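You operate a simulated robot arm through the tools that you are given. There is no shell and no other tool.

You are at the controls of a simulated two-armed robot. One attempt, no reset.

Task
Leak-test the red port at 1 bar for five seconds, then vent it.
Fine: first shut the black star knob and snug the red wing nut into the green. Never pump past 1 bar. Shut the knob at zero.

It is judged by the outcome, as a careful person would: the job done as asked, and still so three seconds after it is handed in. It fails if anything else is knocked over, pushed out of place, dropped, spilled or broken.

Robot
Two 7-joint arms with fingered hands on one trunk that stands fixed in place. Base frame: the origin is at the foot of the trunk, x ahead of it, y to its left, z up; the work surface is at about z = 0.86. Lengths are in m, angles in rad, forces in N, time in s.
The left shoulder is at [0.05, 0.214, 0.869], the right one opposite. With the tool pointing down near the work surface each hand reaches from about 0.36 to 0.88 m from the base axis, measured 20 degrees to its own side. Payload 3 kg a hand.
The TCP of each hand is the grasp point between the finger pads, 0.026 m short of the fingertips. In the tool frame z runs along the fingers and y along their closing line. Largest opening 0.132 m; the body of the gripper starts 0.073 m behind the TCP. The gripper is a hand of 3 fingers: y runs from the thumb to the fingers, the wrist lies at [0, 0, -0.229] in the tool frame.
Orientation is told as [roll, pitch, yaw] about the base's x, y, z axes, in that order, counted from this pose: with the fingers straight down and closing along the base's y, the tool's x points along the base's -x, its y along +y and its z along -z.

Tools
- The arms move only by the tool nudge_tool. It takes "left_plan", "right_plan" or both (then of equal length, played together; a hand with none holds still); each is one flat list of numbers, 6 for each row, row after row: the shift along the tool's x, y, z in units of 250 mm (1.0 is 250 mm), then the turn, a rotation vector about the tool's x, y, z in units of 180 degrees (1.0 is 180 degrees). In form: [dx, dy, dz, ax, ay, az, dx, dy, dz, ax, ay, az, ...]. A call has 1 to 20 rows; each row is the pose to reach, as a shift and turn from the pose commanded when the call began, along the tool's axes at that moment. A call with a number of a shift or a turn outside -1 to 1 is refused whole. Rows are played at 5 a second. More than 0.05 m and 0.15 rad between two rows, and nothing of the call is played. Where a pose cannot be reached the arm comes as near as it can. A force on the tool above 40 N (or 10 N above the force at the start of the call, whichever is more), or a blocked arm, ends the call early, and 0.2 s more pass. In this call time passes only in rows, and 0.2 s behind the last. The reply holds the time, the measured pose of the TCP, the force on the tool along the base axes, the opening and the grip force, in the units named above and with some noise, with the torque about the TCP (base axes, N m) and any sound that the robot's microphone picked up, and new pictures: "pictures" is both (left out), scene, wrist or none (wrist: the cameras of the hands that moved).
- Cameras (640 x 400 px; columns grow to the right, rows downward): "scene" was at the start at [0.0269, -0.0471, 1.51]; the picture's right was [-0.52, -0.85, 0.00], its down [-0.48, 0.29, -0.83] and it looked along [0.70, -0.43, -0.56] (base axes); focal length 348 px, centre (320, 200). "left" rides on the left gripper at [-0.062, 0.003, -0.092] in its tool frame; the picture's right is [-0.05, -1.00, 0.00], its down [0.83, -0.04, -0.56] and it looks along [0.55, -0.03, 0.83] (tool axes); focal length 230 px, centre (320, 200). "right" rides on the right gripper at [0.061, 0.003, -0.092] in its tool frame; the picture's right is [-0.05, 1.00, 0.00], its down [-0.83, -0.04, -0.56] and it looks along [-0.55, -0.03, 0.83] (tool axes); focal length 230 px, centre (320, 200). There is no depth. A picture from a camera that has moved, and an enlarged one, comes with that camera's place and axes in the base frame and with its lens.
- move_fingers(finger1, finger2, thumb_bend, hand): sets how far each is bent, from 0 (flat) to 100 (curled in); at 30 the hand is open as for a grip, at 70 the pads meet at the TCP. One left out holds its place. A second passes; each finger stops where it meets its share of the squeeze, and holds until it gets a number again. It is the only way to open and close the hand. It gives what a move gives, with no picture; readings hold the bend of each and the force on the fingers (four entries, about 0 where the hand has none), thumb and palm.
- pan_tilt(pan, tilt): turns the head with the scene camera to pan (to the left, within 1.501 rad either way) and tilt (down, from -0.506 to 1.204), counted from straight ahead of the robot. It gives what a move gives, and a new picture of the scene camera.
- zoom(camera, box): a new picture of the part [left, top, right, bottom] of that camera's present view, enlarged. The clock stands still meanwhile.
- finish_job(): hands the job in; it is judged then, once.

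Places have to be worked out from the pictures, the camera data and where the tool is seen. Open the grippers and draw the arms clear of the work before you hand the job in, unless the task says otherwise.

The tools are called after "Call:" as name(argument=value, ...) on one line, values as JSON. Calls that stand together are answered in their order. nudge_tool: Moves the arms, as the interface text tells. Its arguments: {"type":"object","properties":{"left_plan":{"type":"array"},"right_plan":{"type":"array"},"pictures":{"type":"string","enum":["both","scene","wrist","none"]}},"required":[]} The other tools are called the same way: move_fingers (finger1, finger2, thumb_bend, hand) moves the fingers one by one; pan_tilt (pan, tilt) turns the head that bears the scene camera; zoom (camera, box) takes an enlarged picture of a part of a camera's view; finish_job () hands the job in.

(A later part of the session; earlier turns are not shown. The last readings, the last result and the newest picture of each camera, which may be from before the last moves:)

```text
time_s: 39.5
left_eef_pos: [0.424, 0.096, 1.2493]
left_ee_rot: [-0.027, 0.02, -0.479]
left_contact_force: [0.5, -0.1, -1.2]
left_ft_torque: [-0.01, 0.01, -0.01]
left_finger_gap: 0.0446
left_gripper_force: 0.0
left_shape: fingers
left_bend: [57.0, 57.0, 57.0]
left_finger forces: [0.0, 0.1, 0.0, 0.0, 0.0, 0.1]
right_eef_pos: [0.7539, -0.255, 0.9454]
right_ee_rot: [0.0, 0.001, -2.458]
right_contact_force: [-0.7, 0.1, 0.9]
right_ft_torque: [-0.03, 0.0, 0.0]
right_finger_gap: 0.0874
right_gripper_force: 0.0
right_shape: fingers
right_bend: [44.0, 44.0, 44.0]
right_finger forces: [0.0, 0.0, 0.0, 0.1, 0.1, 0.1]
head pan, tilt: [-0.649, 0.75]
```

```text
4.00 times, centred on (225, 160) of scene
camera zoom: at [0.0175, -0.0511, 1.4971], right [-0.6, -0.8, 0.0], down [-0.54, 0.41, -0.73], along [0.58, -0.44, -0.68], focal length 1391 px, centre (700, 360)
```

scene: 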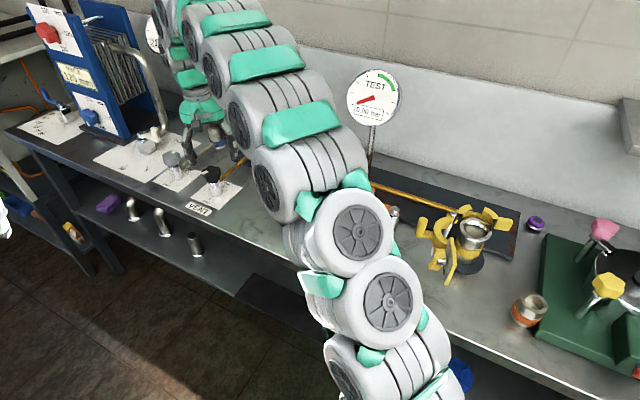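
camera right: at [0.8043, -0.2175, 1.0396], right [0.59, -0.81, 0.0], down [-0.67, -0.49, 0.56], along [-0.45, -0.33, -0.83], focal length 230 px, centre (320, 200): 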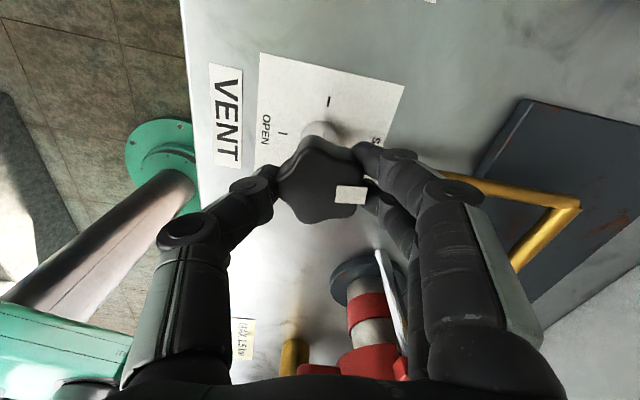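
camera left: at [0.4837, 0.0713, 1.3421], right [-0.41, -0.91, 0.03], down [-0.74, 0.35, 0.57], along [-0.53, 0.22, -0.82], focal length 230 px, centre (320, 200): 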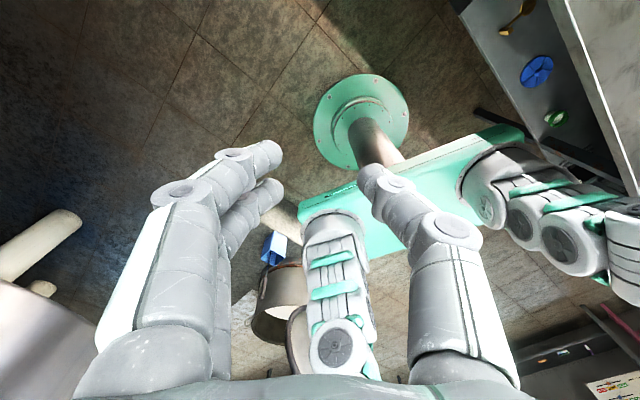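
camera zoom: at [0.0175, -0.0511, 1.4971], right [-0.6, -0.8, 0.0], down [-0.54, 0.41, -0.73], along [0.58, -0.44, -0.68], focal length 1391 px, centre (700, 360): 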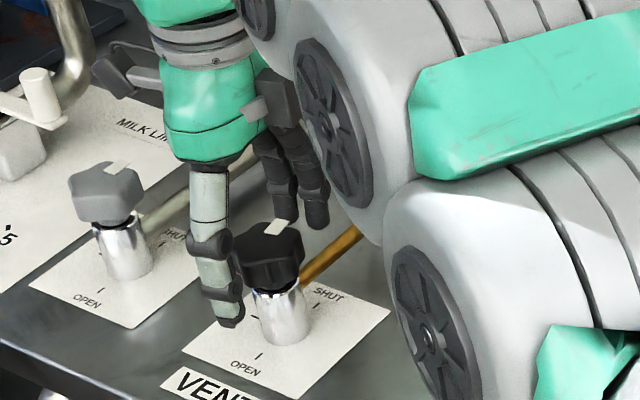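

The mark now points to about -56° while SHUT is at about -66°, so about 10° remain. I regrip and turn the rest against the stop.

Call:
move_fingers(hand="right", finger1=68, finger2=68, thumb_bend=68)

Call:
nudge_tool(right_plan=[0, 0, 0, 0, 0, 0.02, 0, 0, 0, 0, 0, 0.04, 0, 0, 0, 0, 0, 0.06, 0, 0, 0, 0, 0, 0.078], pictures="wrist")

Call:
zoom(camera="right", box=[200, 60, 440, 240])

```text
time_s: 40.5
left_eef_pos: [0.4243, 0.0965, 1.2506]
left_ee_rot: [-0.028, 0.02, -0.478]
left_contact_force: [0.5, 0.9, 0.4]
left_ft_torque: [-0.04, 0.0, -0.02]
left_finger_gap: 0.0445
left_gripper_force: 0.0
left_shape: fingers
left_bend: [57.0, 57.0, 57.0]
left_finger forces: [0.0, 0.1, 0.1, 0.0, 0.0, 0.0]
right_eef_pos: [0.7539, -0.2538, 0.9452]
right_ee_rot: [0.001, 0.0, -2.459]
right_contact_force: [0.2, -0.8, -4.0]
right_ft_torque: [0.0, -0.02, -0.01]
right_finger_gap: 0.0384
right_gripper_force: 12.8
right_shape: fingers
right_bend: [60.0, 59.0, 62.0]
right_finger forces: [6.3, 7.0, 0.1, 0.1, 12.0, 0.0]
head pan, tilt: [-0.649, 0.75]
```

```text
time_s: 41.5
left_eef_pos: [0.4248, 0.096, 1.2504]
left_ee_rot: [-0.028, 0.019, -0.478]
left_contact_force: [0.0, -0.4, 0.2]
left_ft_torque: [-0.04, 0.0, -0.02]
left_finger_gap: 0.0443
left_gripper_force: 0.0
left_shape: fingers
left_bend: [57.0, 57.0, 57.0]
left_finger forces: [0.0, 0.0, 0.0, 0.0, 0.0, 0.1]
right_eef_pos: [0.7545, -0.2549, 0.9469]
right_ee_rot: [-0.001, -0.001, -2.706]
right_contact_force: [2.1, 2.0, -2.3]
right_ft_torque: [0.06, -0.08, 0.42]
right_finger_gap: 0.0382
right_gripper_force: 14.0
right_shape: fingers
right_bend: [60.0, 60.0, 62.0]
right_finger forces: [11.3, 5.3, 0.0, 0.0, 12.4, 0.0]
head pan, tilt: [-0.649, 0.75]
camera right: at [0.8114, -0.2311, 1.0394], right [0.37, -0.93, 0.0], down [-0.77, -0.31, 0.55], along [-0.51, -0.21, -0.83], focal length 230 px, centre (320, 200)
```

right: 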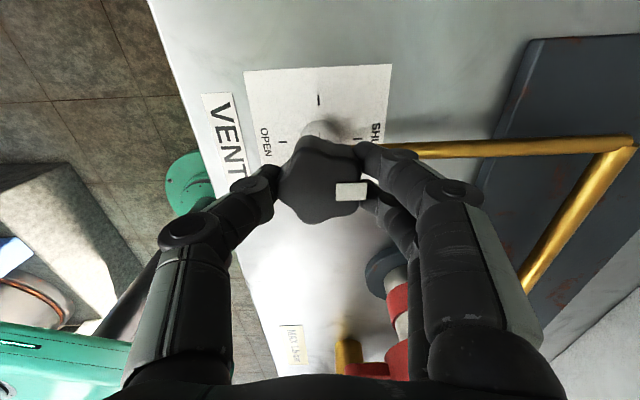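

```text
2.22 times, centred on (320, 150) of right
camera zoom: at [0.8114, -0.2311, 1.0394], right [0.37, -0.93, 0.0], down [-0.77, -0.31, 0.55], along [-0.51, -0.21, -0.83], focal length 511 px, centre (320, 311)
```

zoom: 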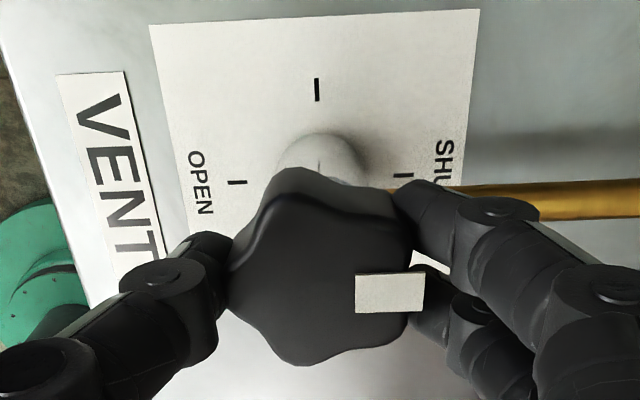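

The torque rose to 0.42 N·m and the mark is parallel to the OPEN–SHUT line: the knob is against its shut stop. I release and check.

Call:
move_fingers(hand="right", finger1=44, finger2=44, thumb_bend=44)

Call:
zoom(camera="right", box=[200, 60, 440, 240])

Call:
zoom(camera="scene", box=[170, 110, 280, 210])

```text
time_s: 42.5
left_eef_pos: [0.4256, 0.0957, 1.2515]
left_ee_rot: [-0.029, 0.019, -0.478]
left_contact_force: [0.5, 0.6, -0.1]
left_ft_torque: [0.02, 0.01, 0.01]
left_finger_gap: 0.0447
left_gripper_force: 0.1
left_shape: fingers
left_bend: [57.0, 57.0, 57.0]
left_finger forces: [0.1, 0.1, 0.0, 0.0, 0.1, 0.0]
right_eef_pos: [0.7539, -0.2547, 0.9454]
right_ee_rot: [0.0, -0.001, -2.704]
right_contact_force: [-0.1, -0.2, -0.2]
right_ft_torque: [0.0, -0.01, -0.01]
right_finger_gap: 0.0874
right_gripper_force: 0.0
right_shape: fingers
right_bend: [44.0, 44.0, 44.0]
right_finger forces: [0.0, 0.1, 0.0, 0.0, 0.0, 0.1]
head pan, tilt: [-0.649, 0.75]
```

```text
2.22 times, centred on (320, 150) of right
camera zoom: at [0.8113, -0.2313, 1.0394], right [0.38, -0.93, 0.0], down [-0.77, -0.31, 0.56], along [-0.51, -0.21, -0.83], focal length 511 px, centre (320, 311)
```

zoom: 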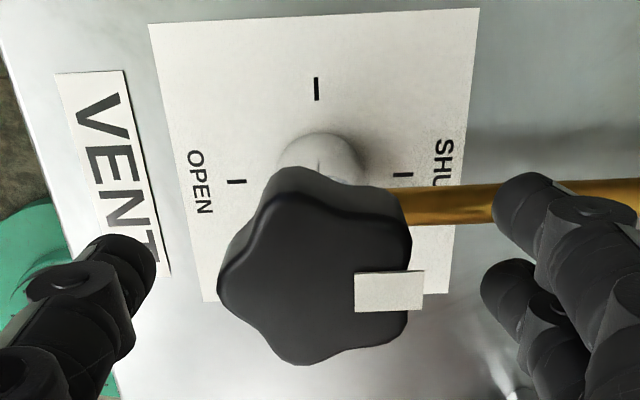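

```text
4.00 times, centred on (225, 160) of scene
camera zoom: at [0.0175, -0.0511, 1.4971], right [-0.6, -0.8, 0.0], down [-0.54, 0.41, -0.73], along [0.58, -0.44, -0.68], focal length 1391 px, centre (700, 360)
```

zoom: 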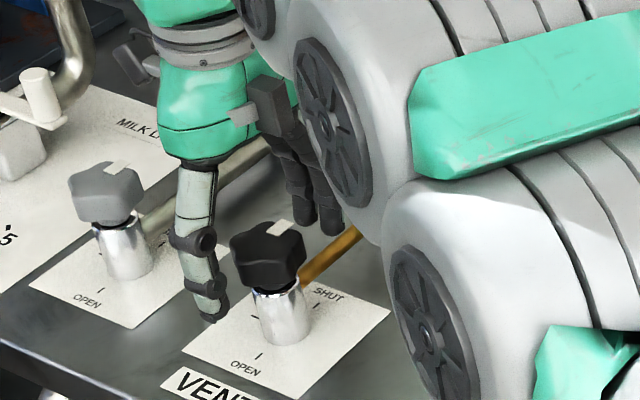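

The vent knob is at SHUT. I raise the right hand clear of it and unwind its yaw back to about -0.48.

Call:
nudge_tool(right_plan=[0, 0, -0.08, 0, 0, 0, 0, 0, -0.16, 0, 0, 0, -0.0078, -0.0023, -0.1681, 0, 0, -0.0417, -0.0155, -0.0045, -0.1762, 0, 0, -0.0834, -0.0233, -0.0068, -0.1844, 0, 0, -0.125, -0.0311, -0.0091, -0.1925, 0, 0, -0.1667, -0.0388, -0.0113, -0.2006, 0, 0, -0.2084, -0.0466, -0.0136, -0.2087, 0, 0, -0.2501, -0.0544, -0.0159, -0.2168, 0, 0, -0.2917, -0.0621, -0.0181, -0.2249, 0, 0, -0.3334, -0.0699, -0.0204, -0.2331, 0, 0, -0.3751, -0.0776, -0.0226, -0.2412, 0, 0, -0.4168, -0.0854, -0.0249, -0.2493, 0, 0, -0.4584, -0.0932, -0.0272, -0.2574, 0, 0, -0.5001, -0.1009, -0.0294, -0.2655, 0, 0, -0.5418, -0.1087, -0.0317, -0.2736, 0, 0, -0.5835, -0.1165, -0.034, -0.2818, 0, 0, -0.6251, -0.1242, -0.0362, -0.2899, 0, 0, -0.6668, -0.132, -0.0385, -0.298, 0, 0, -0.7085], pictures="both")

```text
time_s: 46.5
left_eef_pos: [0.4244, 0.0956, 1.2507]
left_ee_rot: [-0.027, 0.018, -0.477]
left_contact_force: [0.1, 0.4, 0.4]
left_ft_torque: [0.04, -0.01, 0.01]
left_finger_gap: 0.0446
left_gripper_force: 0.0
left_shape: fingers
left_bend: [57.0, 57.0, 57.0]
left_finger forces: [0.0, 0.1, 0.0, 0.0, 0.0, 0.0]
right_eef_pos: [0.7193, -0.2606, 1.0209]
right_ee_rot: [0.002, 0.0, -0.476]
right_contact_force: [-0.4, 0.8, -0.8]
right_ft_torque: [-0.01, 0.03, -0.01]
right_finger_gap: 0.0877
right_gripper_force: 0.0
right_shape: fingers
right_bend: [44.0, 44.0, 44.0]
right_finger forces: [0.1, 0.0, 0.0, 0.0, 0.1, 0.1]
head pan, tilt: [-0.649, 0.75]
camera right: at [0.6666, -0.2281, 1.1143], right [0.5, 0.86, 0.0], down [0.72, -0.42, 0.56], along [0.48, -0.28, -0.83], focal length 230 px, centre (320, 200)
```

scene: 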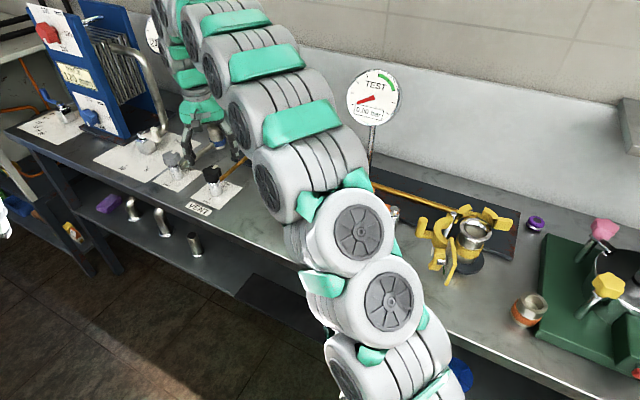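
right: 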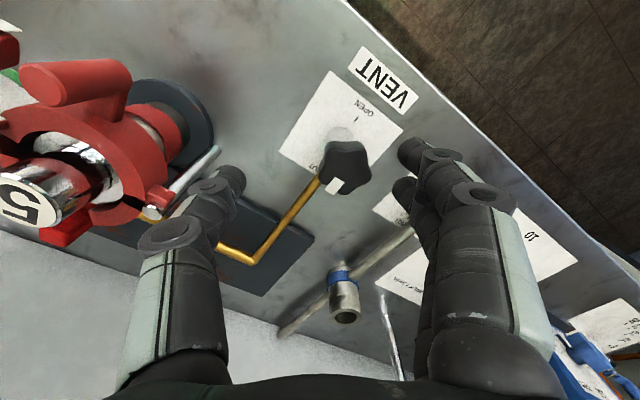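

I zoom to confirm the knob's mark at SHUT, then retrace the right hand's path up and back toward the pump.

Call:
zoom(camera="right", box=[260, 60, 420, 220])

Call:
nudge_tool(right_plan=[0.0541, -0.0571, -0.1143, 0, 0, 0, 0.1083, -0.1143, -0.2286, 0, 0, 0, 0.1624, -0.1714, -0.3429, 0, 0, 0, 0.2166, -0.2286, -0.4571, 0, 0, 0, 0.2707, -0.2857, -0.5714, 0, 0, 0, 0.3249, -0.3429, -0.6857, 0, 0, 0, 0.379, -0.4, -0.8, 0, 0, 0], pictures="none")

```text
2.50 times, centred on (340, 140) of right
camera zoom: at [0.6666, -0.2281, 1.1143], right [0.5, 0.86, 0.0], down [0.72, -0.42, 0.56], along [0.48, -0.28, -0.83], focal length 575 px, centre (270, 350)
```

zoom: 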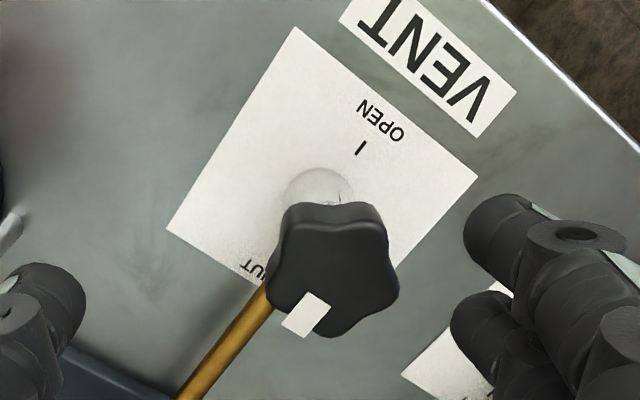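

```text
time_s: 48.1
left_eef_pos: [0.424, 0.0956, 1.2499]
left_ee_rot: [-0.031, 0.019, -0.478]
left_contact_force: [0.4, 0.6, -0.1]
left_ft_torque: [-0.03, -0.02, 0.0]
left_finger_gap: 0.0447
left_gripper_force: 0.2
left_shape: fingers
left_bend: [57.0, 57.0, 57.0]
left_finger forces: [0.0, 0.1, 0.1, 0.1, 0.0, 0.0]
right_eef_pos: [0.5851, -0.3033, 1.222]
right_ee_rot: [-0.001, 0.0, -0.478]
right_contact_force: [-0.3, -0.5, 0.1]
right_ft_torque: [0.01, 0.04, -0.01]
right_finger_gap: 0.0876
right_gripper_force: 0.1
right_shape: fingers
right_bend: [44.0, 44.0, 44.0]
right_finger forces: [0.0, 0.0, 0.0, 0.1, 0.0, 0.0]
head pan, tilt: [-0.649, 0.75]
```

The mark lies along the OPEN–SHUT line, on SHUT. Next I bring the right hand over the pump at z≈1.2.

Call:
nudge_tool(right_plan=[0.0494, -0.1316, 0.016, 0, 0, 0, 0.0988, -0.2632, 0.032, 0, 0, 0, 0.1482, -0.3948, 0.048, 0, 0, 0, 0.1976, -0.5264, 0.064, 0, 0, 0, 0.247, -0.658, 0.08, 0, 0, 0], pictures="both")

Call:
zoom(camera="right", box=[220, 100, 420, 260])

```text
time_s: 49.3
left_eef_pos: [0.4241, 0.0956, 1.2517]
left_ee_rot: [-0.028, 0.019, -0.478]
left_contact_force: [0.8, -0.3, 0.1]
left_ft_torque: [0.01, -0.01, 0.01]
left_finger_gap: 0.0447
left_gripper_force: 0.0
left_shape: fingers
left_bend: [57.0, 57.0, 57.0]
left_finger forces: [0.0, 0.0, 0.1, 0.0, 0.1, 0.0]
right_eef_pos: [0.4557, -0.4237, 1.1989]
right_ee_rot: [0.0, -0.002, -0.479]
right_contact_force: [0.2, -0.3, 0.5]
right_ft_torque: [0.02, -0.01, 0.0]
right_finger_gap: 0.0875
right_gripper_force: 0.1
right_shape: fingers
right_bend: [44.0, 44.0, 44.0]
right_finger forces: [0.1, 0.1, 0.0, 0.1, 0.0, 0.0]
head pan, tilt: [-0.649, 0.75]
camera right: at [0.4033, -0.3918, 1.2923], right [0.51, 0.86, 0.0], down [0.72, -0.42, 0.56], along [0.48, -0.28, -0.83], focal length 230 px, centre (320, 200)
```

scene: 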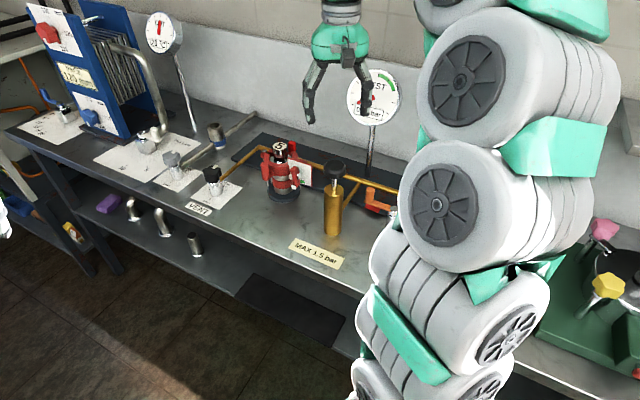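
right: 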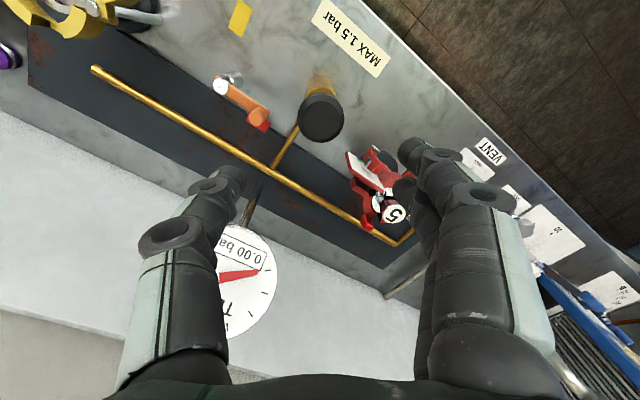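

```text
2.50 times, centred on (320, 180) of right
camera zoom: at [0.4033, -0.3918, 1.2923], right [0.51, 0.86, 0.0], down [0.72, -0.42, 0.56], along [0.48, -0.28, -0.83], focal length 575 px, centre (320, 250)
```

zoom: 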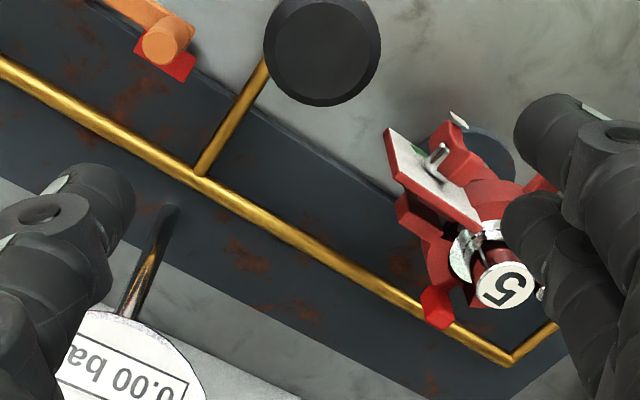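

The pump knob's centre is at about (0.455, -0.422), right under the hand, top near z≈1.05. I close the right hand to a fist and turn it so its camera faces the gauge, lowering to ~2 cm above the knob.

Call:
move_fingers(hand="right", finger1=70, finger2=70, thumb_bend=70)

Call:
nudge_tool(right_plan=[0, 0.002, 0.08, 0, 0, 0.04, 0, 0.004, 0.16, 0, 0, 0.08, 0, 0.006, 0.24, 0, 0, 0.12, 0, 0.006, 0.32, 0, 0, 0.16, 0, 0.006, 0.388, 0, 0, 0.198], pictures="both")

```text
time_s: 50.3
left_eef_pos: [0.4242, 0.095, 1.2507]
left_ee_rot: [-0.028, 0.019, -0.477]
left_contact_force: [-0.3, 0.2, 0.7]
left_ft_torque: [0.01, 0.0, -0.03]
left_finger_gap: 0.0448
left_gripper_force: 0.1
left_shape: fingers
left_bend: [57.0, 57.0, 57.0]
left_finger forces: [0.1, 0.0, 0.0, 0.0, 0.0, 0.0]
right_eef_pos: [0.4566, -0.4243, 1.1986]
right_ee_rot: [-0.001, 0.001, -0.479]
right_contact_force: [0.4, 0.0, 0.4]
right_ft_torque: [0.02, -0.02, 0.01]
right_finger_gap: 0.0061
right_gripper_force: 0.0
right_shape: fingers
right_bend: [70.0, 70.0, 70.0]
right_finger forces: [0.0, 0.1, 0.0, 0.1, 0.0, 0.0]
head pan, tilt: [-0.649, 0.75]
```

```text
time_s: 51.5
left_eef_pos: [0.4253, 0.0961, 1.2506]
left_ee_rot: [-0.027, 0.02, -0.478]
left_contact_force: [0.7, -0.5, -0.3]
left_ft_torque: [-0.01, -0.02, -0.01]
left_finger_gap: 0.0447
left_gripper_force: 0.1
left_shape: fingers
left_bend: [57.0, 57.0, 57.0]
left_finger forces: [0.0, 0.0, 0.0, 0.1, 0.1, 0.0]
right_eef_pos: [0.4601, -0.4225, 1.1013]
right_ee_rot: [-0.001, -0.001, -1.105]
right_contact_force: [-0.6, -0.1, 0.8]
right_ft_torque: [0.02, 0.0, 0.03]
right_finger_gap: 0.0062
right_gripper_force: 0.0
right_shape: fingers
right_bend: [70.0, 70.0, 70.0]
right_finger forces: [0.0, 0.1, 0.0, 0.0, 0.1, 0.0]
head pan, tilt: [-0.649, 0.75]
camera right: at [0.4355, -0.3645, 1.1956], right [0.91, 0.4, 0.0], down [0.34, -0.76, 0.56], along [0.22, -0.51, -0.83], focal length 230 px, centre (320, 200)
```

scene: 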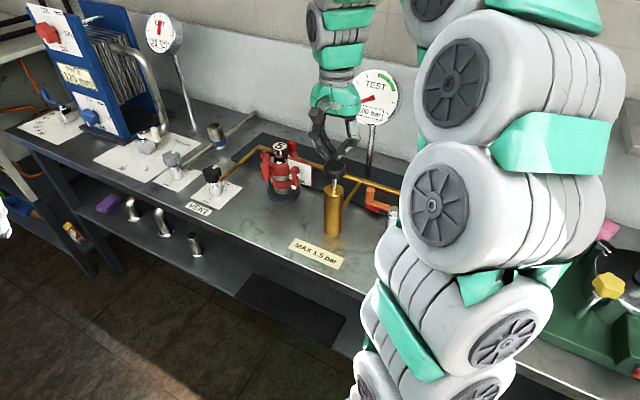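
right: 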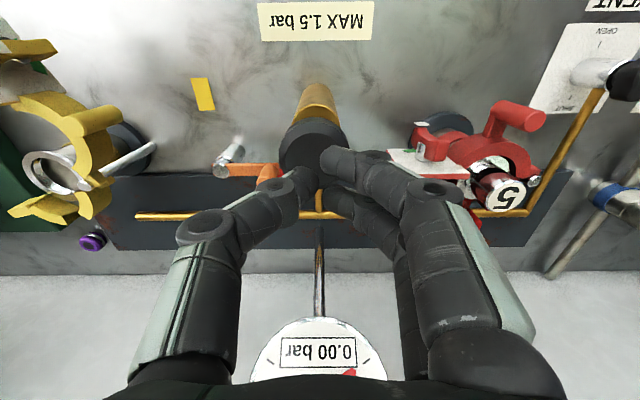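

The wrist camera now reads the gauge ("0.00 bar") upside down, and the scene camera sees its needle. I shift ~6 mm to centre over the knob and lower 20 mm to just above it.

Call:
nudge_tool(right_plan=[0.009, -0.009, 0.03, 0, 0, 0, 0.018, -0.018, 0.055, 0, 0, 0, 0.018, -0.018, 0.08, 0, 0, 0], pictures="both")

Call:
zoom(camera="scene", box=[280, 60, 420, 190])

```text
time_s: 52.3
left_eef_pos: [0.4237, 0.0962, 1.2499]
left_ee_rot: [-0.027, 0.019, -0.479]
left_contact_force: [-0.5, 0.4, -1.3]
left_ft_torque: [0.02, -0.06, 0.02]
left_finger_gap: 0.0445
left_gripper_force: 0.1
left_shape: fingers
left_bend: [57.0, 57.0, 57.0]
left_finger forces: [0.1, 0.1, 0.1, 0.1, 0.1, 0.0]
right_eef_pos: [0.4528, -0.4198, 1.0823]
right_ee_rot: [0.002, -0.001, -1.1]
right_contact_force: [-0.6, 0.1, 0.1]
right_ft_torque: [-0.01, 0.0, -0.01]
right_finger_gap: 0.0057
right_gripper_force: 1.1
right_shape: fingers
right_bend: [70.0, 70.0, 70.0]
right_finger forces: [0.0, 0.0, 0.0, 0.1, 1.1, 0.1]
head pan, tilt: [-0.649, 0.75]
camera right: at [0.4283, -0.362, 1.1764], right [0.91, 0.41, 0.0], down [0.34, -0.76, 0.56], along [0.23, -0.51, -0.83], focal length 230 px, centre (320, 200)
```

scene: 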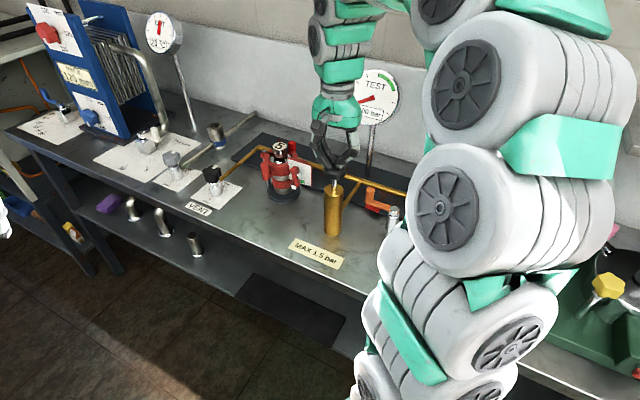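
right: 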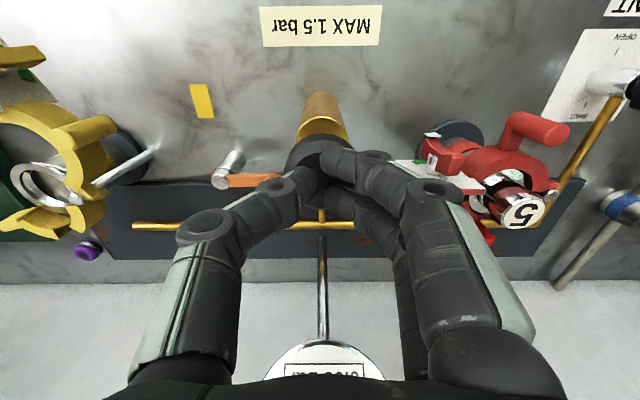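

```text
3.08 times, centred on (350, 125) of scene
camera zoom: at [0.0175, -0.0511, 1.4971], right [-0.6, -0.8, 0.0], down [-0.54, 0.41, -0.73], along [0.58, -0.44, -0.68], focal length 1070 px, centre (228, 431)
```

zoom: 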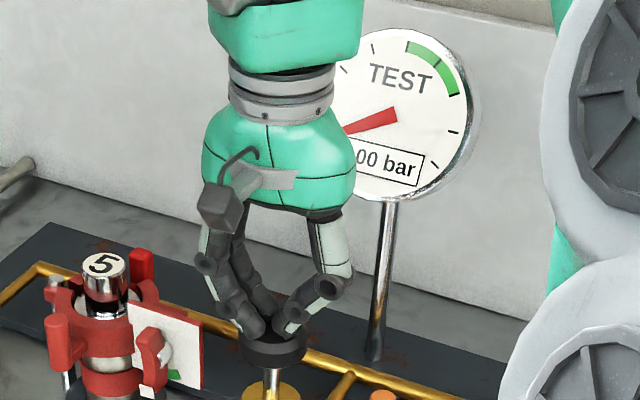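

Contact begins (thumb 1.1 N) with the tips at z≈1.056. I press the plunger down slowly by about 6 mm and read the force and gauge.

Call:
nudge_tool(right_plan=[0, 0, 0.008, 0, 0, 0, 0, 0, 0.016, 0, 0, 0, 0, 0, 0.024, 0, 0, 0], pictures="none")

Call:
zoom(camera="scene", box=[280, 60, 420, 190])

```text
time_s: 53.1
left_eef_pos: [0.4243, 0.0958, 1.2506]
left_ee_rot: [-0.028, 0.019, -0.478]
left_contact_force: [-0.1, 0.2, -0.5]
left_ft_torque: [0.05, -0.01, 0.01]
left_finger_gap: 0.0445
left_gripper_force: 0.1
left_shape: fingers
left_bend: [57.0, 57.0, 57.0]
left_finger forces: [0.1, 0.0, 0.0, 0.1, 0.1, 0.1]
right_eef_pos: [0.4551, -0.4191, 1.0762]
right_ee_rot: [-0.002, 0.0, -1.101]
right_contact_force: [0.0, -0.9, 3.1]
right_ft_torque: [-0.04, 0.0, -0.05]
right_finger_gap: 0.0053
right_gripper_force: 0.9
right_shape: fingers
right_bend: [70.0, 70.0, 70.0]
right_finger forces: [0.3, 0.3, 0.1, 0.0, 2.0, 0.0]
head pan, tilt: [-0.649, 0.75]
```

```text
3.08 times, centred on (350, 125) of scene
camera zoom: at [0.0175, -0.0511, 1.4971], right [-0.6, -0.8, 0.0], down [-0.54, 0.41, -0.73], along [0.58, -0.44, -0.68], focal length 1070 px, centre (228, 431)
```

zoom: 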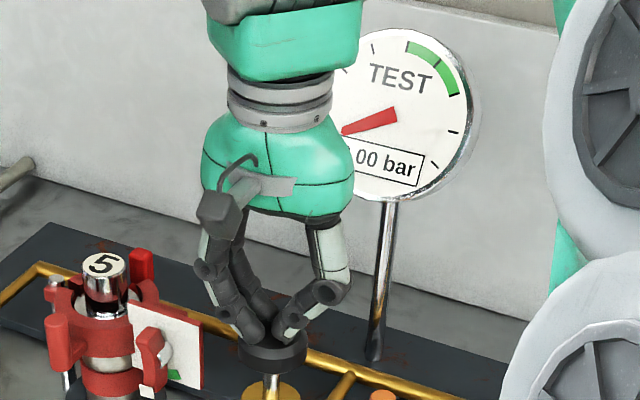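

Force is only 3 N and the gauge still 0.00; the knob has gone down a little. I press a further 6 mm.

Call:
nudge_tool(right_plan=[0, 0, 0.008, 0, 0, 0, 0, 0, 0.016, 0, 0, 0, 0, 0, 0.024, 0, 0, 0], pictures="none")

Call:
zoom(camera="scene", box=[280, 60, 420, 190])

```text
time_s: 53.9
left_eef_pos: [0.4261, 0.0964, 1.2503]
left_ee_rot: [-0.027, 0.02, -0.477]
left_contact_force: [0.6, -0.7, 0.3]
left_ft_torque: [0.03, 0.01, -0.02]
left_finger_gap: 0.0448
left_gripper_force: 0.0
left_shape: fingers
left_bend: [57.0, 57.0, 57.0]
left_finger forces: [0.0, 0.0, 0.0, 0.1, 0.0, 0.0]
right_eef_pos: [0.4526, -0.4199, 1.0718]
right_ee_rot: [-0.001, 0.001, -1.1]
right_contact_force: [1.7, 0.2, 4.4]
right_ft_torque: [0.06, -0.03, 0.03]
right_finger_gap: 0.0052
right_gripper_force: 2.5
right_shape: fingers
right_bend: [70.0, 70.0, 70.0]
right_finger forces: [1.5, 1.5, 0.0, 0.0, 1.3, 0.0]
head pan, tilt: [-0.649, 0.75]
```

```text
3.08 times, centred on (350, 125) of scene
camera zoom: at [0.0175, -0.0511, 1.4971], right [-0.6, -0.8, 0.0], down [-0.54, 0.41, -0.73], along [0.58, -0.44, -0.68], focal length 1070 px, centre (228, 431)
```

zoom: 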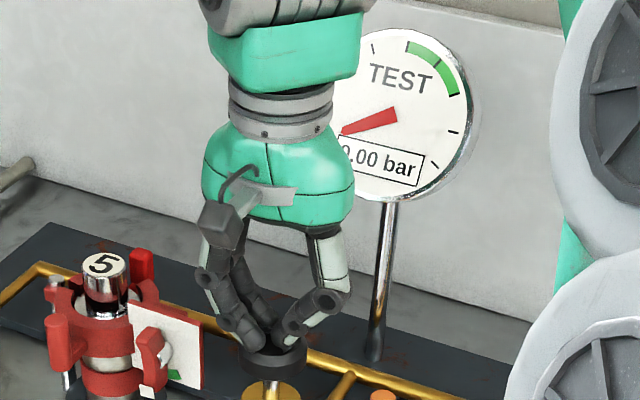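

Still 0.00 with 4 N; the plunger moves freely down. I press 6 mm further, watching closely.

Call:
nudge_tool(right_plan=[0, 0, 0.008, 0, 0, 0, 0, 0, 0.016, 0, 0, 0, 0, 0, 0.024, 0, 0, 0], pictures="none")

Call:
zoom(camera="scene", box=[280, 60, 420, 190])

```text
time_s: 54.7
left_eef_pos: [0.4247, 0.0957, 1.2499]
left_ee_rot: [-0.028, 0.019, -0.479]
left_contact_force: [0.2, 0.4, -0.3]
left_ft_torque: [-0.01, 0.02, 0.0]
left_finger_gap: 0.0446
left_gripper_force: 0.1
left_shape: fingers
left_bend: [57.0, 57.0, 57.0]
left_finger forces: [0.1, 0.0, 0.1, 0.0, 0.0, 0.0]
right_eef_pos: [0.4525, -0.4191, 1.0655]
right_ee_rot: [-0.002, 0.0, -1.101]
right_contact_force: [0.1, -1.5, 6.3]
right_ft_torque: [-0.03, 0.03, 0.02]
right_finger_gap: 0.0045
right_gripper_force: 3.0
right_shape: fingers
right_bend: [70.0, 70.0, 70.0]
right_finger forces: [1.2, 1.4, 0.0, 0.1, 3.8, 0.1]
head pan, tilt: [-0.649, 0.75]
```

```text
3.08 times, centred on (350, 125) of scene
camera zoom: at [0.0175, -0.0511, 1.4971], right [-0.6, -0.8, 0.0], down [-0.54, 0.41, -0.73], along [0.58, -0.44, -0.68], focal length 1070 px, centre (228, 431)
```

zoom: 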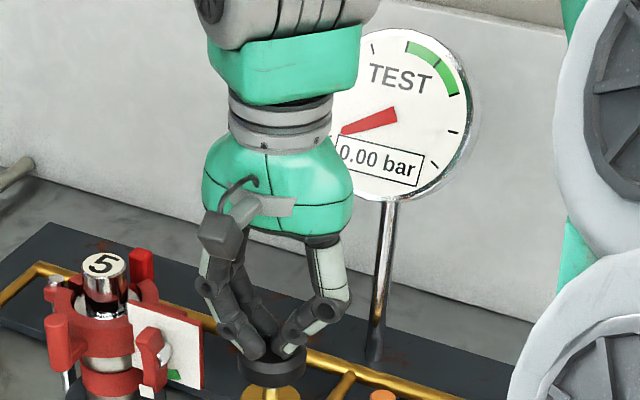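

The force rises slowly (6 N), like a return spring, still 0.00 bar. I press 4 mm more.

Call:
nudge_tool(right_plan=[0, 0, 0.008, 0, 0, 0, 0, 0, 0.016, 0, 0, 0], pictures="none")

Call:
zoom(camera="scene", box=[280, 60, 420, 190])

```text
time_s: 55.3
left_eef_pos: [0.4247, 0.0957, 1.2498]
left_ee_rot: [-0.028, 0.02, -0.478]
left_contact_force: [-0.7, 0.2, 0.8]
left_ft_torque: [0.02, 0.02, -0.04]
left_finger_gap: 0.0447
left_gripper_force: 0.0
left_shape: fingers
left_bend: [57.0, 57.0, 57.0]
left_finger forces: [0.0, 0.1, 0.0, 0.1, 0.0, 0.0]
right_eef_pos: [0.4534, -0.4189, 1.0606]
right_ee_rot: [0.001, 0.001, -1.101]
right_contact_force: [-0.9, -3.4, 9.3]
right_ft_torque: [-0.1, 0.08, 0.0]
right_finger_gap: 0.0043
right_gripper_force: 3.3
right_shape: fingers
right_bend: [70.0, 70.0, 70.0]
right_finger forces: [0.9, 0.9, 0.0, 0.1, 5.7, 0.0]
head pan, tilt: [-0.649, 0.75]
```

```text
3.08 times, centred on (350, 125) of scene
camera zoom: at [0.0174, -0.0511, 1.4971], right [-0.6, -0.8, 0.0], down [-0.54, 0.41, -0.73], along [0.58, -0.44, -0.68], focal length 1070 px, centre (228, 431)
```

zoom: 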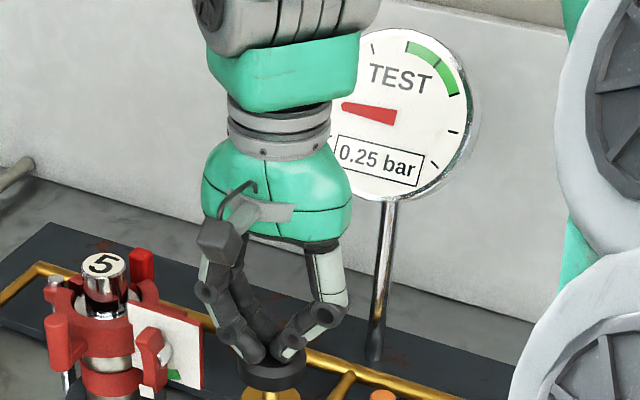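

At the bottom of the stroke the gauge stepped to 0.25 bar, so one full stroke gives 0.25 bar: three more make 1.00. I raise fully so the plunger returns, and check that the pressure holds.

Call:
nudge_tool(right_plan=[0, 0, -0.03, 0, 0, 0, 0, 0, -0.06, 0, 0, 0, 0, 0, -0.1, 0, 0, 0], pictures="none")

Call:
zoom(camera="scene", box=[280, 60, 420, 190])

```text
time_s: 56.1
left_eef_pos: [0.4248, 0.096, 1.25]
left_ee_rot: [-0.028, 0.019, -0.48]
left_contact_force: [-0.3, -0.3, 0.1]
left_ft_torque: [-0.01, 0.01, 0.04]
left_finger_gap: 0.0446
left_gripper_force: 0.0
left_shape: fingers
left_bend: [57.0, 57.0, 57.0]
left_finger forces: [0.0, 0.0, 0.0, 0.1, 0.0, 0.0]
right_eef_pos: [0.4521, -0.4192, 1.0855]
right_ee_rot: [-0.002, 0.003, -1.1]
right_contact_force: [-0.5, -0.2, -0.3]
right_ft_torque: [0.0, 0.01, -0.01]
right_finger_gap: 0.0051
right_gripper_force: 0.0
right_shape: fingers
right_bend: [70.0, 70.0, 70.0]
right_finger forces: [0.0, 0.0, 0.0, 0.0, 0.0, 0.0]
head pan, tilt: [-0.649, 0.75]
```

```text
3.08 times, centred on (350, 125) of scene
camera zoom: at [0.0175, -0.0511, 1.4971], right [-0.6, -0.8, 0.0], down [-0.54, 0.41, -0.73], along [0.58, -0.44, -0.68], focal length 1070 px, centre (228, 431)
```

zoom: 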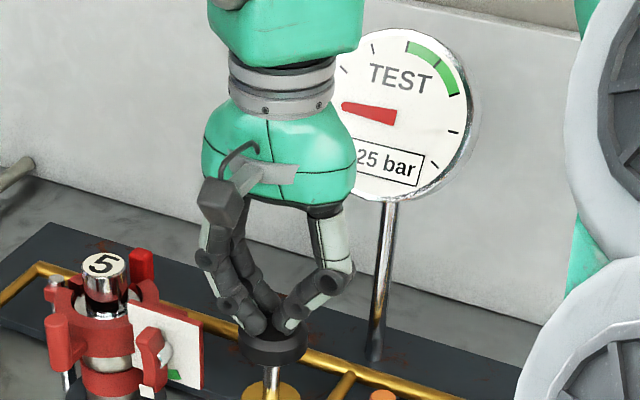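

0.25 bar holds and the plunger springs back. I make the second stroke to the same depth and return.

Call:
nudge_tool(right_plan=[0, 0, 0.02, 0, 0, 0, 0, 0, 0.04, 0, 0, 0, 0, 0, 0.06, 0, 0, 0, 0, 0, 0.08, 0, 0, 0, 0, 0, 0.09, 0, 0, 0, 0, 0, 0.1, 0, 0, 0, 0, 0, 0.1, 0, 0, 0], pictures="none")

Call:
zoom(camera="scene", box=[280, 60, 420, 190])

```text
time_s: 57.7
left_eef_pos: [0.4237, 0.0965, 1.2495]
left_ee_rot: [-0.028, 0.019, -0.478]
left_contact_force: [-0.4, 0.1, -0.2]
left_ft_torque: [-0.02, -0.01, -0.02]
left_finger_gap: 0.0446
left_gripper_force: 0.0
left_shape: fingers
left_bend: [57.0, 57.0, 57.0]
left_finger forces: [0.1, 0.0, 0.0, 0.0, 0.0, 0.0]
right_eef_pos: [0.4533, -0.4197, 1.0606]
right_ee_rot: [0.0, 0.001, -1.102]
right_contact_force: [1.1, -1.0, 6.8]
right_ft_torque: [-0.01, -0.08, 0.04]
right_finger_gap: 0.0048
right_gripper_force: 3.8
right_shape: fingers
right_bend: [70.0, 70.0, 70.0]
right_finger forces: [2.2, 2.1, 0.1, 0.1, 3.4, 0.1]
head pan, tilt: [-0.649, 0.75]
```

```text
3.08 times, centred on (350, 125) of scene
camera zoom: at [0.0175, -0.0511, 1.4971], right [-0.6, -0.8, 0.0], down [-0.54, 0.41, -0.73], along [0.58, -0.44, -0.68], focal length 1070 px, centre (228, 431)
```

zoom: 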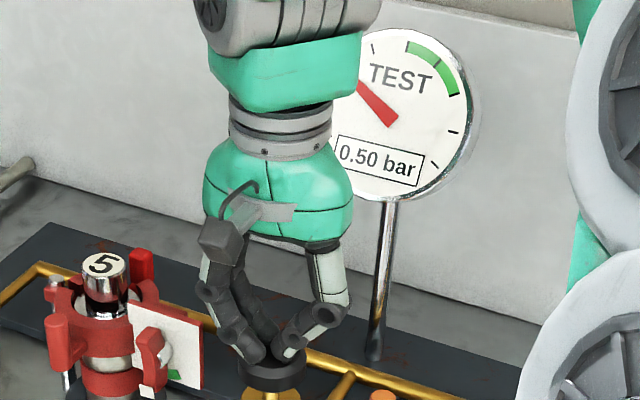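

The second stroke gave 0.50 bar. I raise fully, then make the third stroke the same way.

Call:
nudge_tool(right_plan=[0, 0, -0.03, 0, 0, 0, 0, 0, -0.06, 0, 0, 0, 0, 0, -0.1, 0, 0, 0], pictures="none")

Call:
zoom(camera="scene", box=[280, 60, 420, 190])

Call:
nudge_tool(right_plan=[0, 0, 0.02, 0, 0, 0, 0, 0, 0.04, 0, 0, 0, 0, 0, 0.06, 0, 0, 0, 0, 0, 0.08, 0, 0, 0, 0, 0, 0.09, 0, 0, 0, 0, 0, 0.1, 0, 0, 0, 0, 0, 0.1, 0, 0, 0], pictures="none")

Call:
zoom(camera="scene", box=[280, 60, 420, 190])

```text
time_s: 58.5
left_eef_pos: [0.4258, 0.0957, 1.2504]
left_ee_rot: [-0.028, 0.019, -0.48]
left_contact_force: [-0.7, -0.5, -0.3]
left_ft_torque: [0.01, -0.01, -0.01]
left_finger_gap: 0.0447
left_gripper_force: 0.0
left_shape: fingers
left_bend: [57.0, 57.0, 57.0]
left_finger forces: [0.0, 0.0, 0.0, 0.0, 0.1, 0.0]
right_eef_pos: [0.4532, -0.4197, 1.0874]
right_ee_rot: [-0.002, 0.002, -1.1]
right_contact_force: [0.0, -0.1, 0.3]
right_ft_torque: [0.01, 0.01, 0.02]
right_finger_gap: 0.0055
right_gripper_force: 0.1
right_shape: fingers
right_bend: [70.0, 70.0, 70.0]
right_finger forces: [0.1, 0.0, 0.0, 0.1, 0.0, 0.1]
head pan, tilt: [-0.649, 0.75]
```

```text
3.08 times, centred on (350, 125) of scene
camera zoom: at [0.0175, -0.0511, 1.4971], right [-0.6, -0.8, 0.0], down [-0.54, 0.41, -0.73], along [0.58, -0.44, -0.68], focal length 1070 px, centre (228, 431)
```

zoom: 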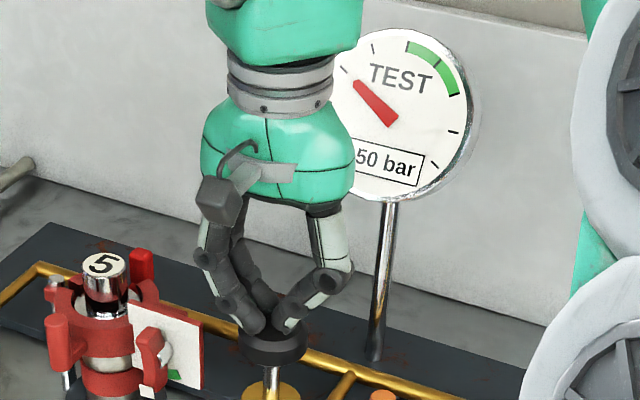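

```text
time_s: 60.1
left_eef_pos: [0.4253, 0.096, 1.2504]
left_ee_rot: [-0.027, 0.02, -0.479]
left_contact_force: [-0.2, 0.0, 0.0]
left_ft_torque: [0.02, -0.01, -0.01]
left_finger_gap: 0.0447
left_gripper_force: 0.0
left_shape: fingers
left_bend: [57.0, 57.0, 57.0]
left_finger forces: [0.1, 0.0, 0.0, 0.0, 0.0, 0.0]
right_eef_pos: [0.4545, -0.4213, 1.0611]
right_ee_rot: [-0.001, 0.0, -1.101]
right_contact_force: [-1.0, 2.5, 7.5]
right_ft_torque: [0.06, 0.03, 0.0]
right_finger_gap: 0.0047
right_gripper_force: 3.7
right_shape: fingers
right_bend: [70.0, 70.0, 71.0]
right_finger forces: [1.6, 1.5, 0.0, 0.0, 4.4, 0.1]
head pan, tilt: [-0.649, 0.75]
```

```text
3.08 times, centred on (350, 125) of scene
camera zoom: at [0.0174, -0.051, 1.4971], right [-0.6, -0.8, 0.0], down [-0.54, 0.41, -0.73], along [0.58, -0.44, -0.68], focal length 1070 px, centre (228, 431)
```

zoom: 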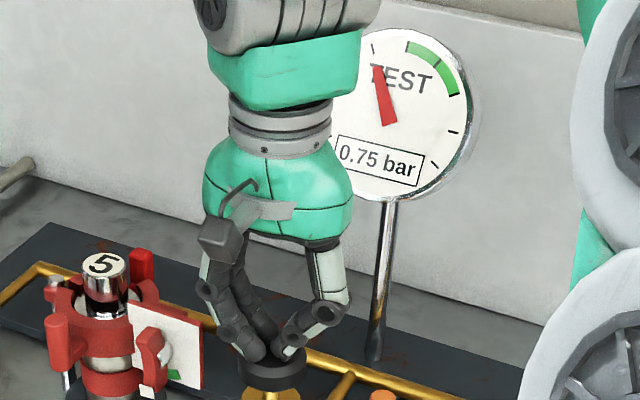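

0.75 bar. I raise fully, check it holds, then give the fourth and last stroke.

Call:
nudge_tool(right_plan=[0, 0, -0.03, 0, 0, 0, 0, 0, -0.06, 0, 0, 0, 0, 0, -0.1, 0, 0, 0], pictures="none")

Call:
zoom(camera="scene", box=[280, 60, 420, 190])

```text
time_s: 60.9
left_eef_pos: [0.4255, 0.0962, 1.2504]
left_ee_rot: [-0.028, 0.019, -0.477]
left_contact_force: [0.1, 0.7, -0.5]
left_ft_torque: [-0.02, 0.01, 0.0]
left_finger_gap: 0.0447
left_gripper_force: 0.0
left_shape: fingers
left_bend: [57.0, 57.0, 57.0]
left_finger forces: [0.1, 0.1, 0.0, 0.1, 0.1, 0.1]
right_eef_pos: [0.4529, -0.4197, 1.0856]
right_ee_rot: [-0.003, 0.001, -1.101]
right_contact_force: [-0.5, -0.5, -0.4]
right_ft_torque: [-0.02, 0.03, 0.03]
right_finger_gap: 0.0052
right_gripper_force: 0.0
right_shape: fingers
right_bend: [70.0, 70.0, 70.0]
right_finger forces: [0.1, 0.0, 0.0, 0.0, 0.0, 0.0]
head pan, tilt: [-0.649, 0.75]
```

```text
3.08 times, centred on (350, 125) of scene
camera zoom: at [0.0175, -0.0511, 1.4971], right [-0.6, -0.8, 0.0], down [-0.54, 0.41, -0.73], along [0.58, -0.44, -0.68], focal length 1070 px, centre (228, 431)
```

zoom: 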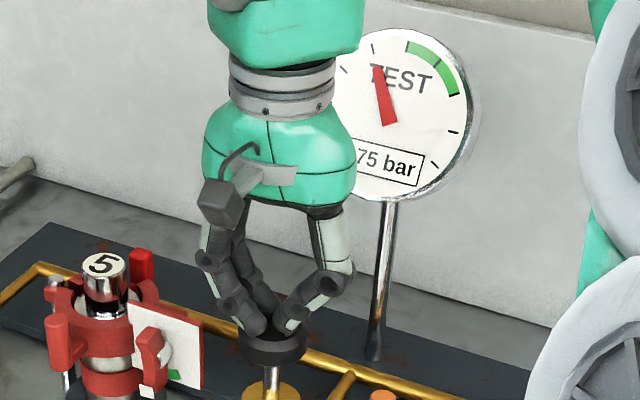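

The gauge holds 0.75 bar. I give the fourth stroke, to the same depth only.

Call:
nudge_tool(right_plan=[0, 0, 0.02, 0, 0, 0, 0, 0, 0.04, 0, 0, 0, 0, 0, 0.06, 0, 0, 0, 0, 0, 0.08, 0, 0, 0, 0, 0, 0.09, 0, 0, 0, 0, 0, 0.1, 0, 0, 0, 0, 0, 0.1, 0, 0, 0], pictures="none")

Call:
zoom(camera="scene", box=[280, 60, 420, 190])

```text
time_s: 62.5
left_eef_pos: [0.4251, 0.0959, 1.2507]
left_ee_rot: [-0.027, 0.021, -0.479]
left_contact_force: [0.7, 0.4, -0.9]
left_ft_torque: [-0.03, 0.0, -0.02]
left_finger_gap: 0.0445
left_gripper_force: 0.0
left_shape: fingers
left_bend: [57.0, 57.0, 57.0]
left_finger forces: [0.0, 0.1, 0.0, 0.0, 0.0, 0.1]
right_eef_pos: [0.4527, -0.4202, 1.0614]
right_ee_rot: [0.001, 0.0, -1.102]
right_contact_force: [1.5, -2.2, 7.8]
right_ft_torque: [-0.03, -0.06, -0.01]
right_finger_gap: 0.0044
right_gripper_force: 3.5
right_shape: fingers
right_bend: [70.0, 70.0, 71.0]
right_finger forces: [2.0, 2.1, 0.0, 0.0, 3.2, 0.1]
head pan, tilt: [-0.649, 0.75]
```

```text
3.08 times, centred on (350, 125) of scene
camera zoom: at [0.0175, -0.0511, 1.4971], right [-0.6, -0.8, 0.0], down [-0.54, 0.41, -0.73], along [0.58, -0.44, -0.68], focal length 1070 px, centre (228, 431)
```

zoom: 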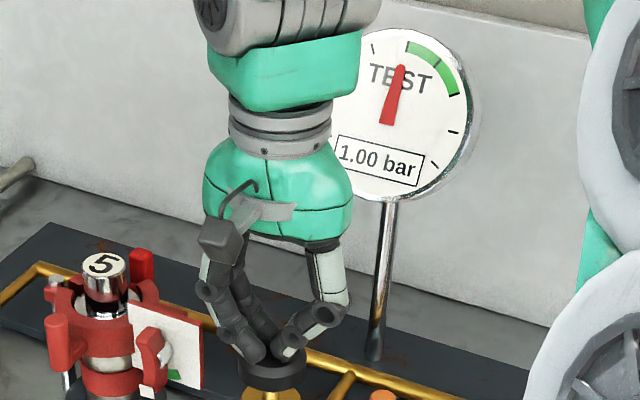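

1.00 bar exactly at about t=62.4 s. I raise the hand straight off the plunger, turning it back, and let the hold time run.

Call:
nudge_tool(right_plan=[0, 0, -0.06, 0, 0, 0, 0, 0, -0.16, 0, 0, -0.04, 0, 0, -0.26, 0, 0, -0.08, 0, 0, -0.36, 0, 0, -0.12, 0, 0, -0.46, 0, 0, -0.16, 0, 0, -0.56, 0, 0, -0.198], pictures="both")

Call:
zoom(camera="right", box=[180, 200, 340, 340])

```text
time_s: 63.9
left_eef_pos: [0.4257, 0.0956, 1.2513]
left_ee_rot: [-0.029, 0.019, -0.479]
left_contact_force: [0.8, 0.3, 0.5]
left_ft_torque: [0.02, 0.04, 0.0]
left_finger_gap: 0.0443
left_gripper_force: 0.1
left_shape: fingers
left_bend: [57.0, 57.0, 57.0]
left_finger forces: [0.1, 0.0, 0.0, 0.1, 0.1, 0.0]
right_eef_pos: [0.4514, -0.4198, 1.2018]
right_ee_rot: [-0.002, -0.001, -0.478]
right_contact_force: [1.1, -0.4, 1.4]
right_ft_torque: [0.03, 0.01, 0.02]
right_finger_gap: 0.0054
right_gripper_force: 0.1
right_shape: fingers
right_bend: [70.0, 70.0, 70.0]
right_finger forces: [0.1, 0.0, 0.0, 0.1, 0.0, 0.0]
head pan, tilt: [-0.649, 0.75]
camera right: at [0.3985, -0.3867, 1.2945], right [0.51, 0.86, 0.0], down [0.72, -0.42, 0.56], along [0.48, -0.28, -0.83], focal length 230 px, centre (320, 200)
```

scene: 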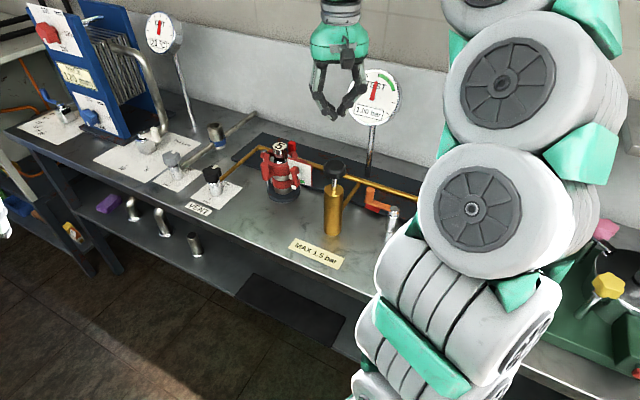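
right: 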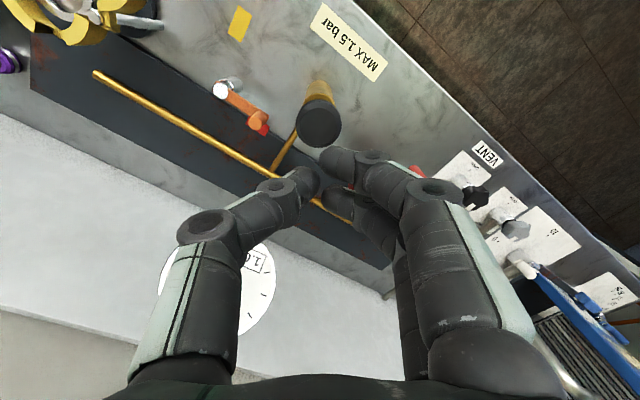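

```text
2.86 times, centred on (260, 270) of right
camera zoom: at [0.3985, -0.3867, 1.2945], right [0.51, 0.86, 0.0], down [0.72, -0.42, 0.56], along [0.48, -0.28, -0.83], focal length 657 px, centre (491, 0)
```

zoom: 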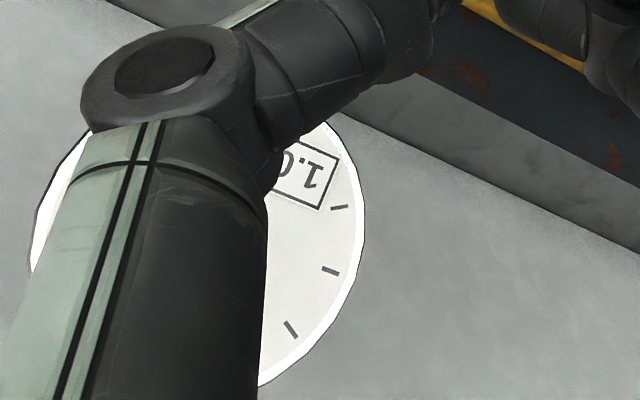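

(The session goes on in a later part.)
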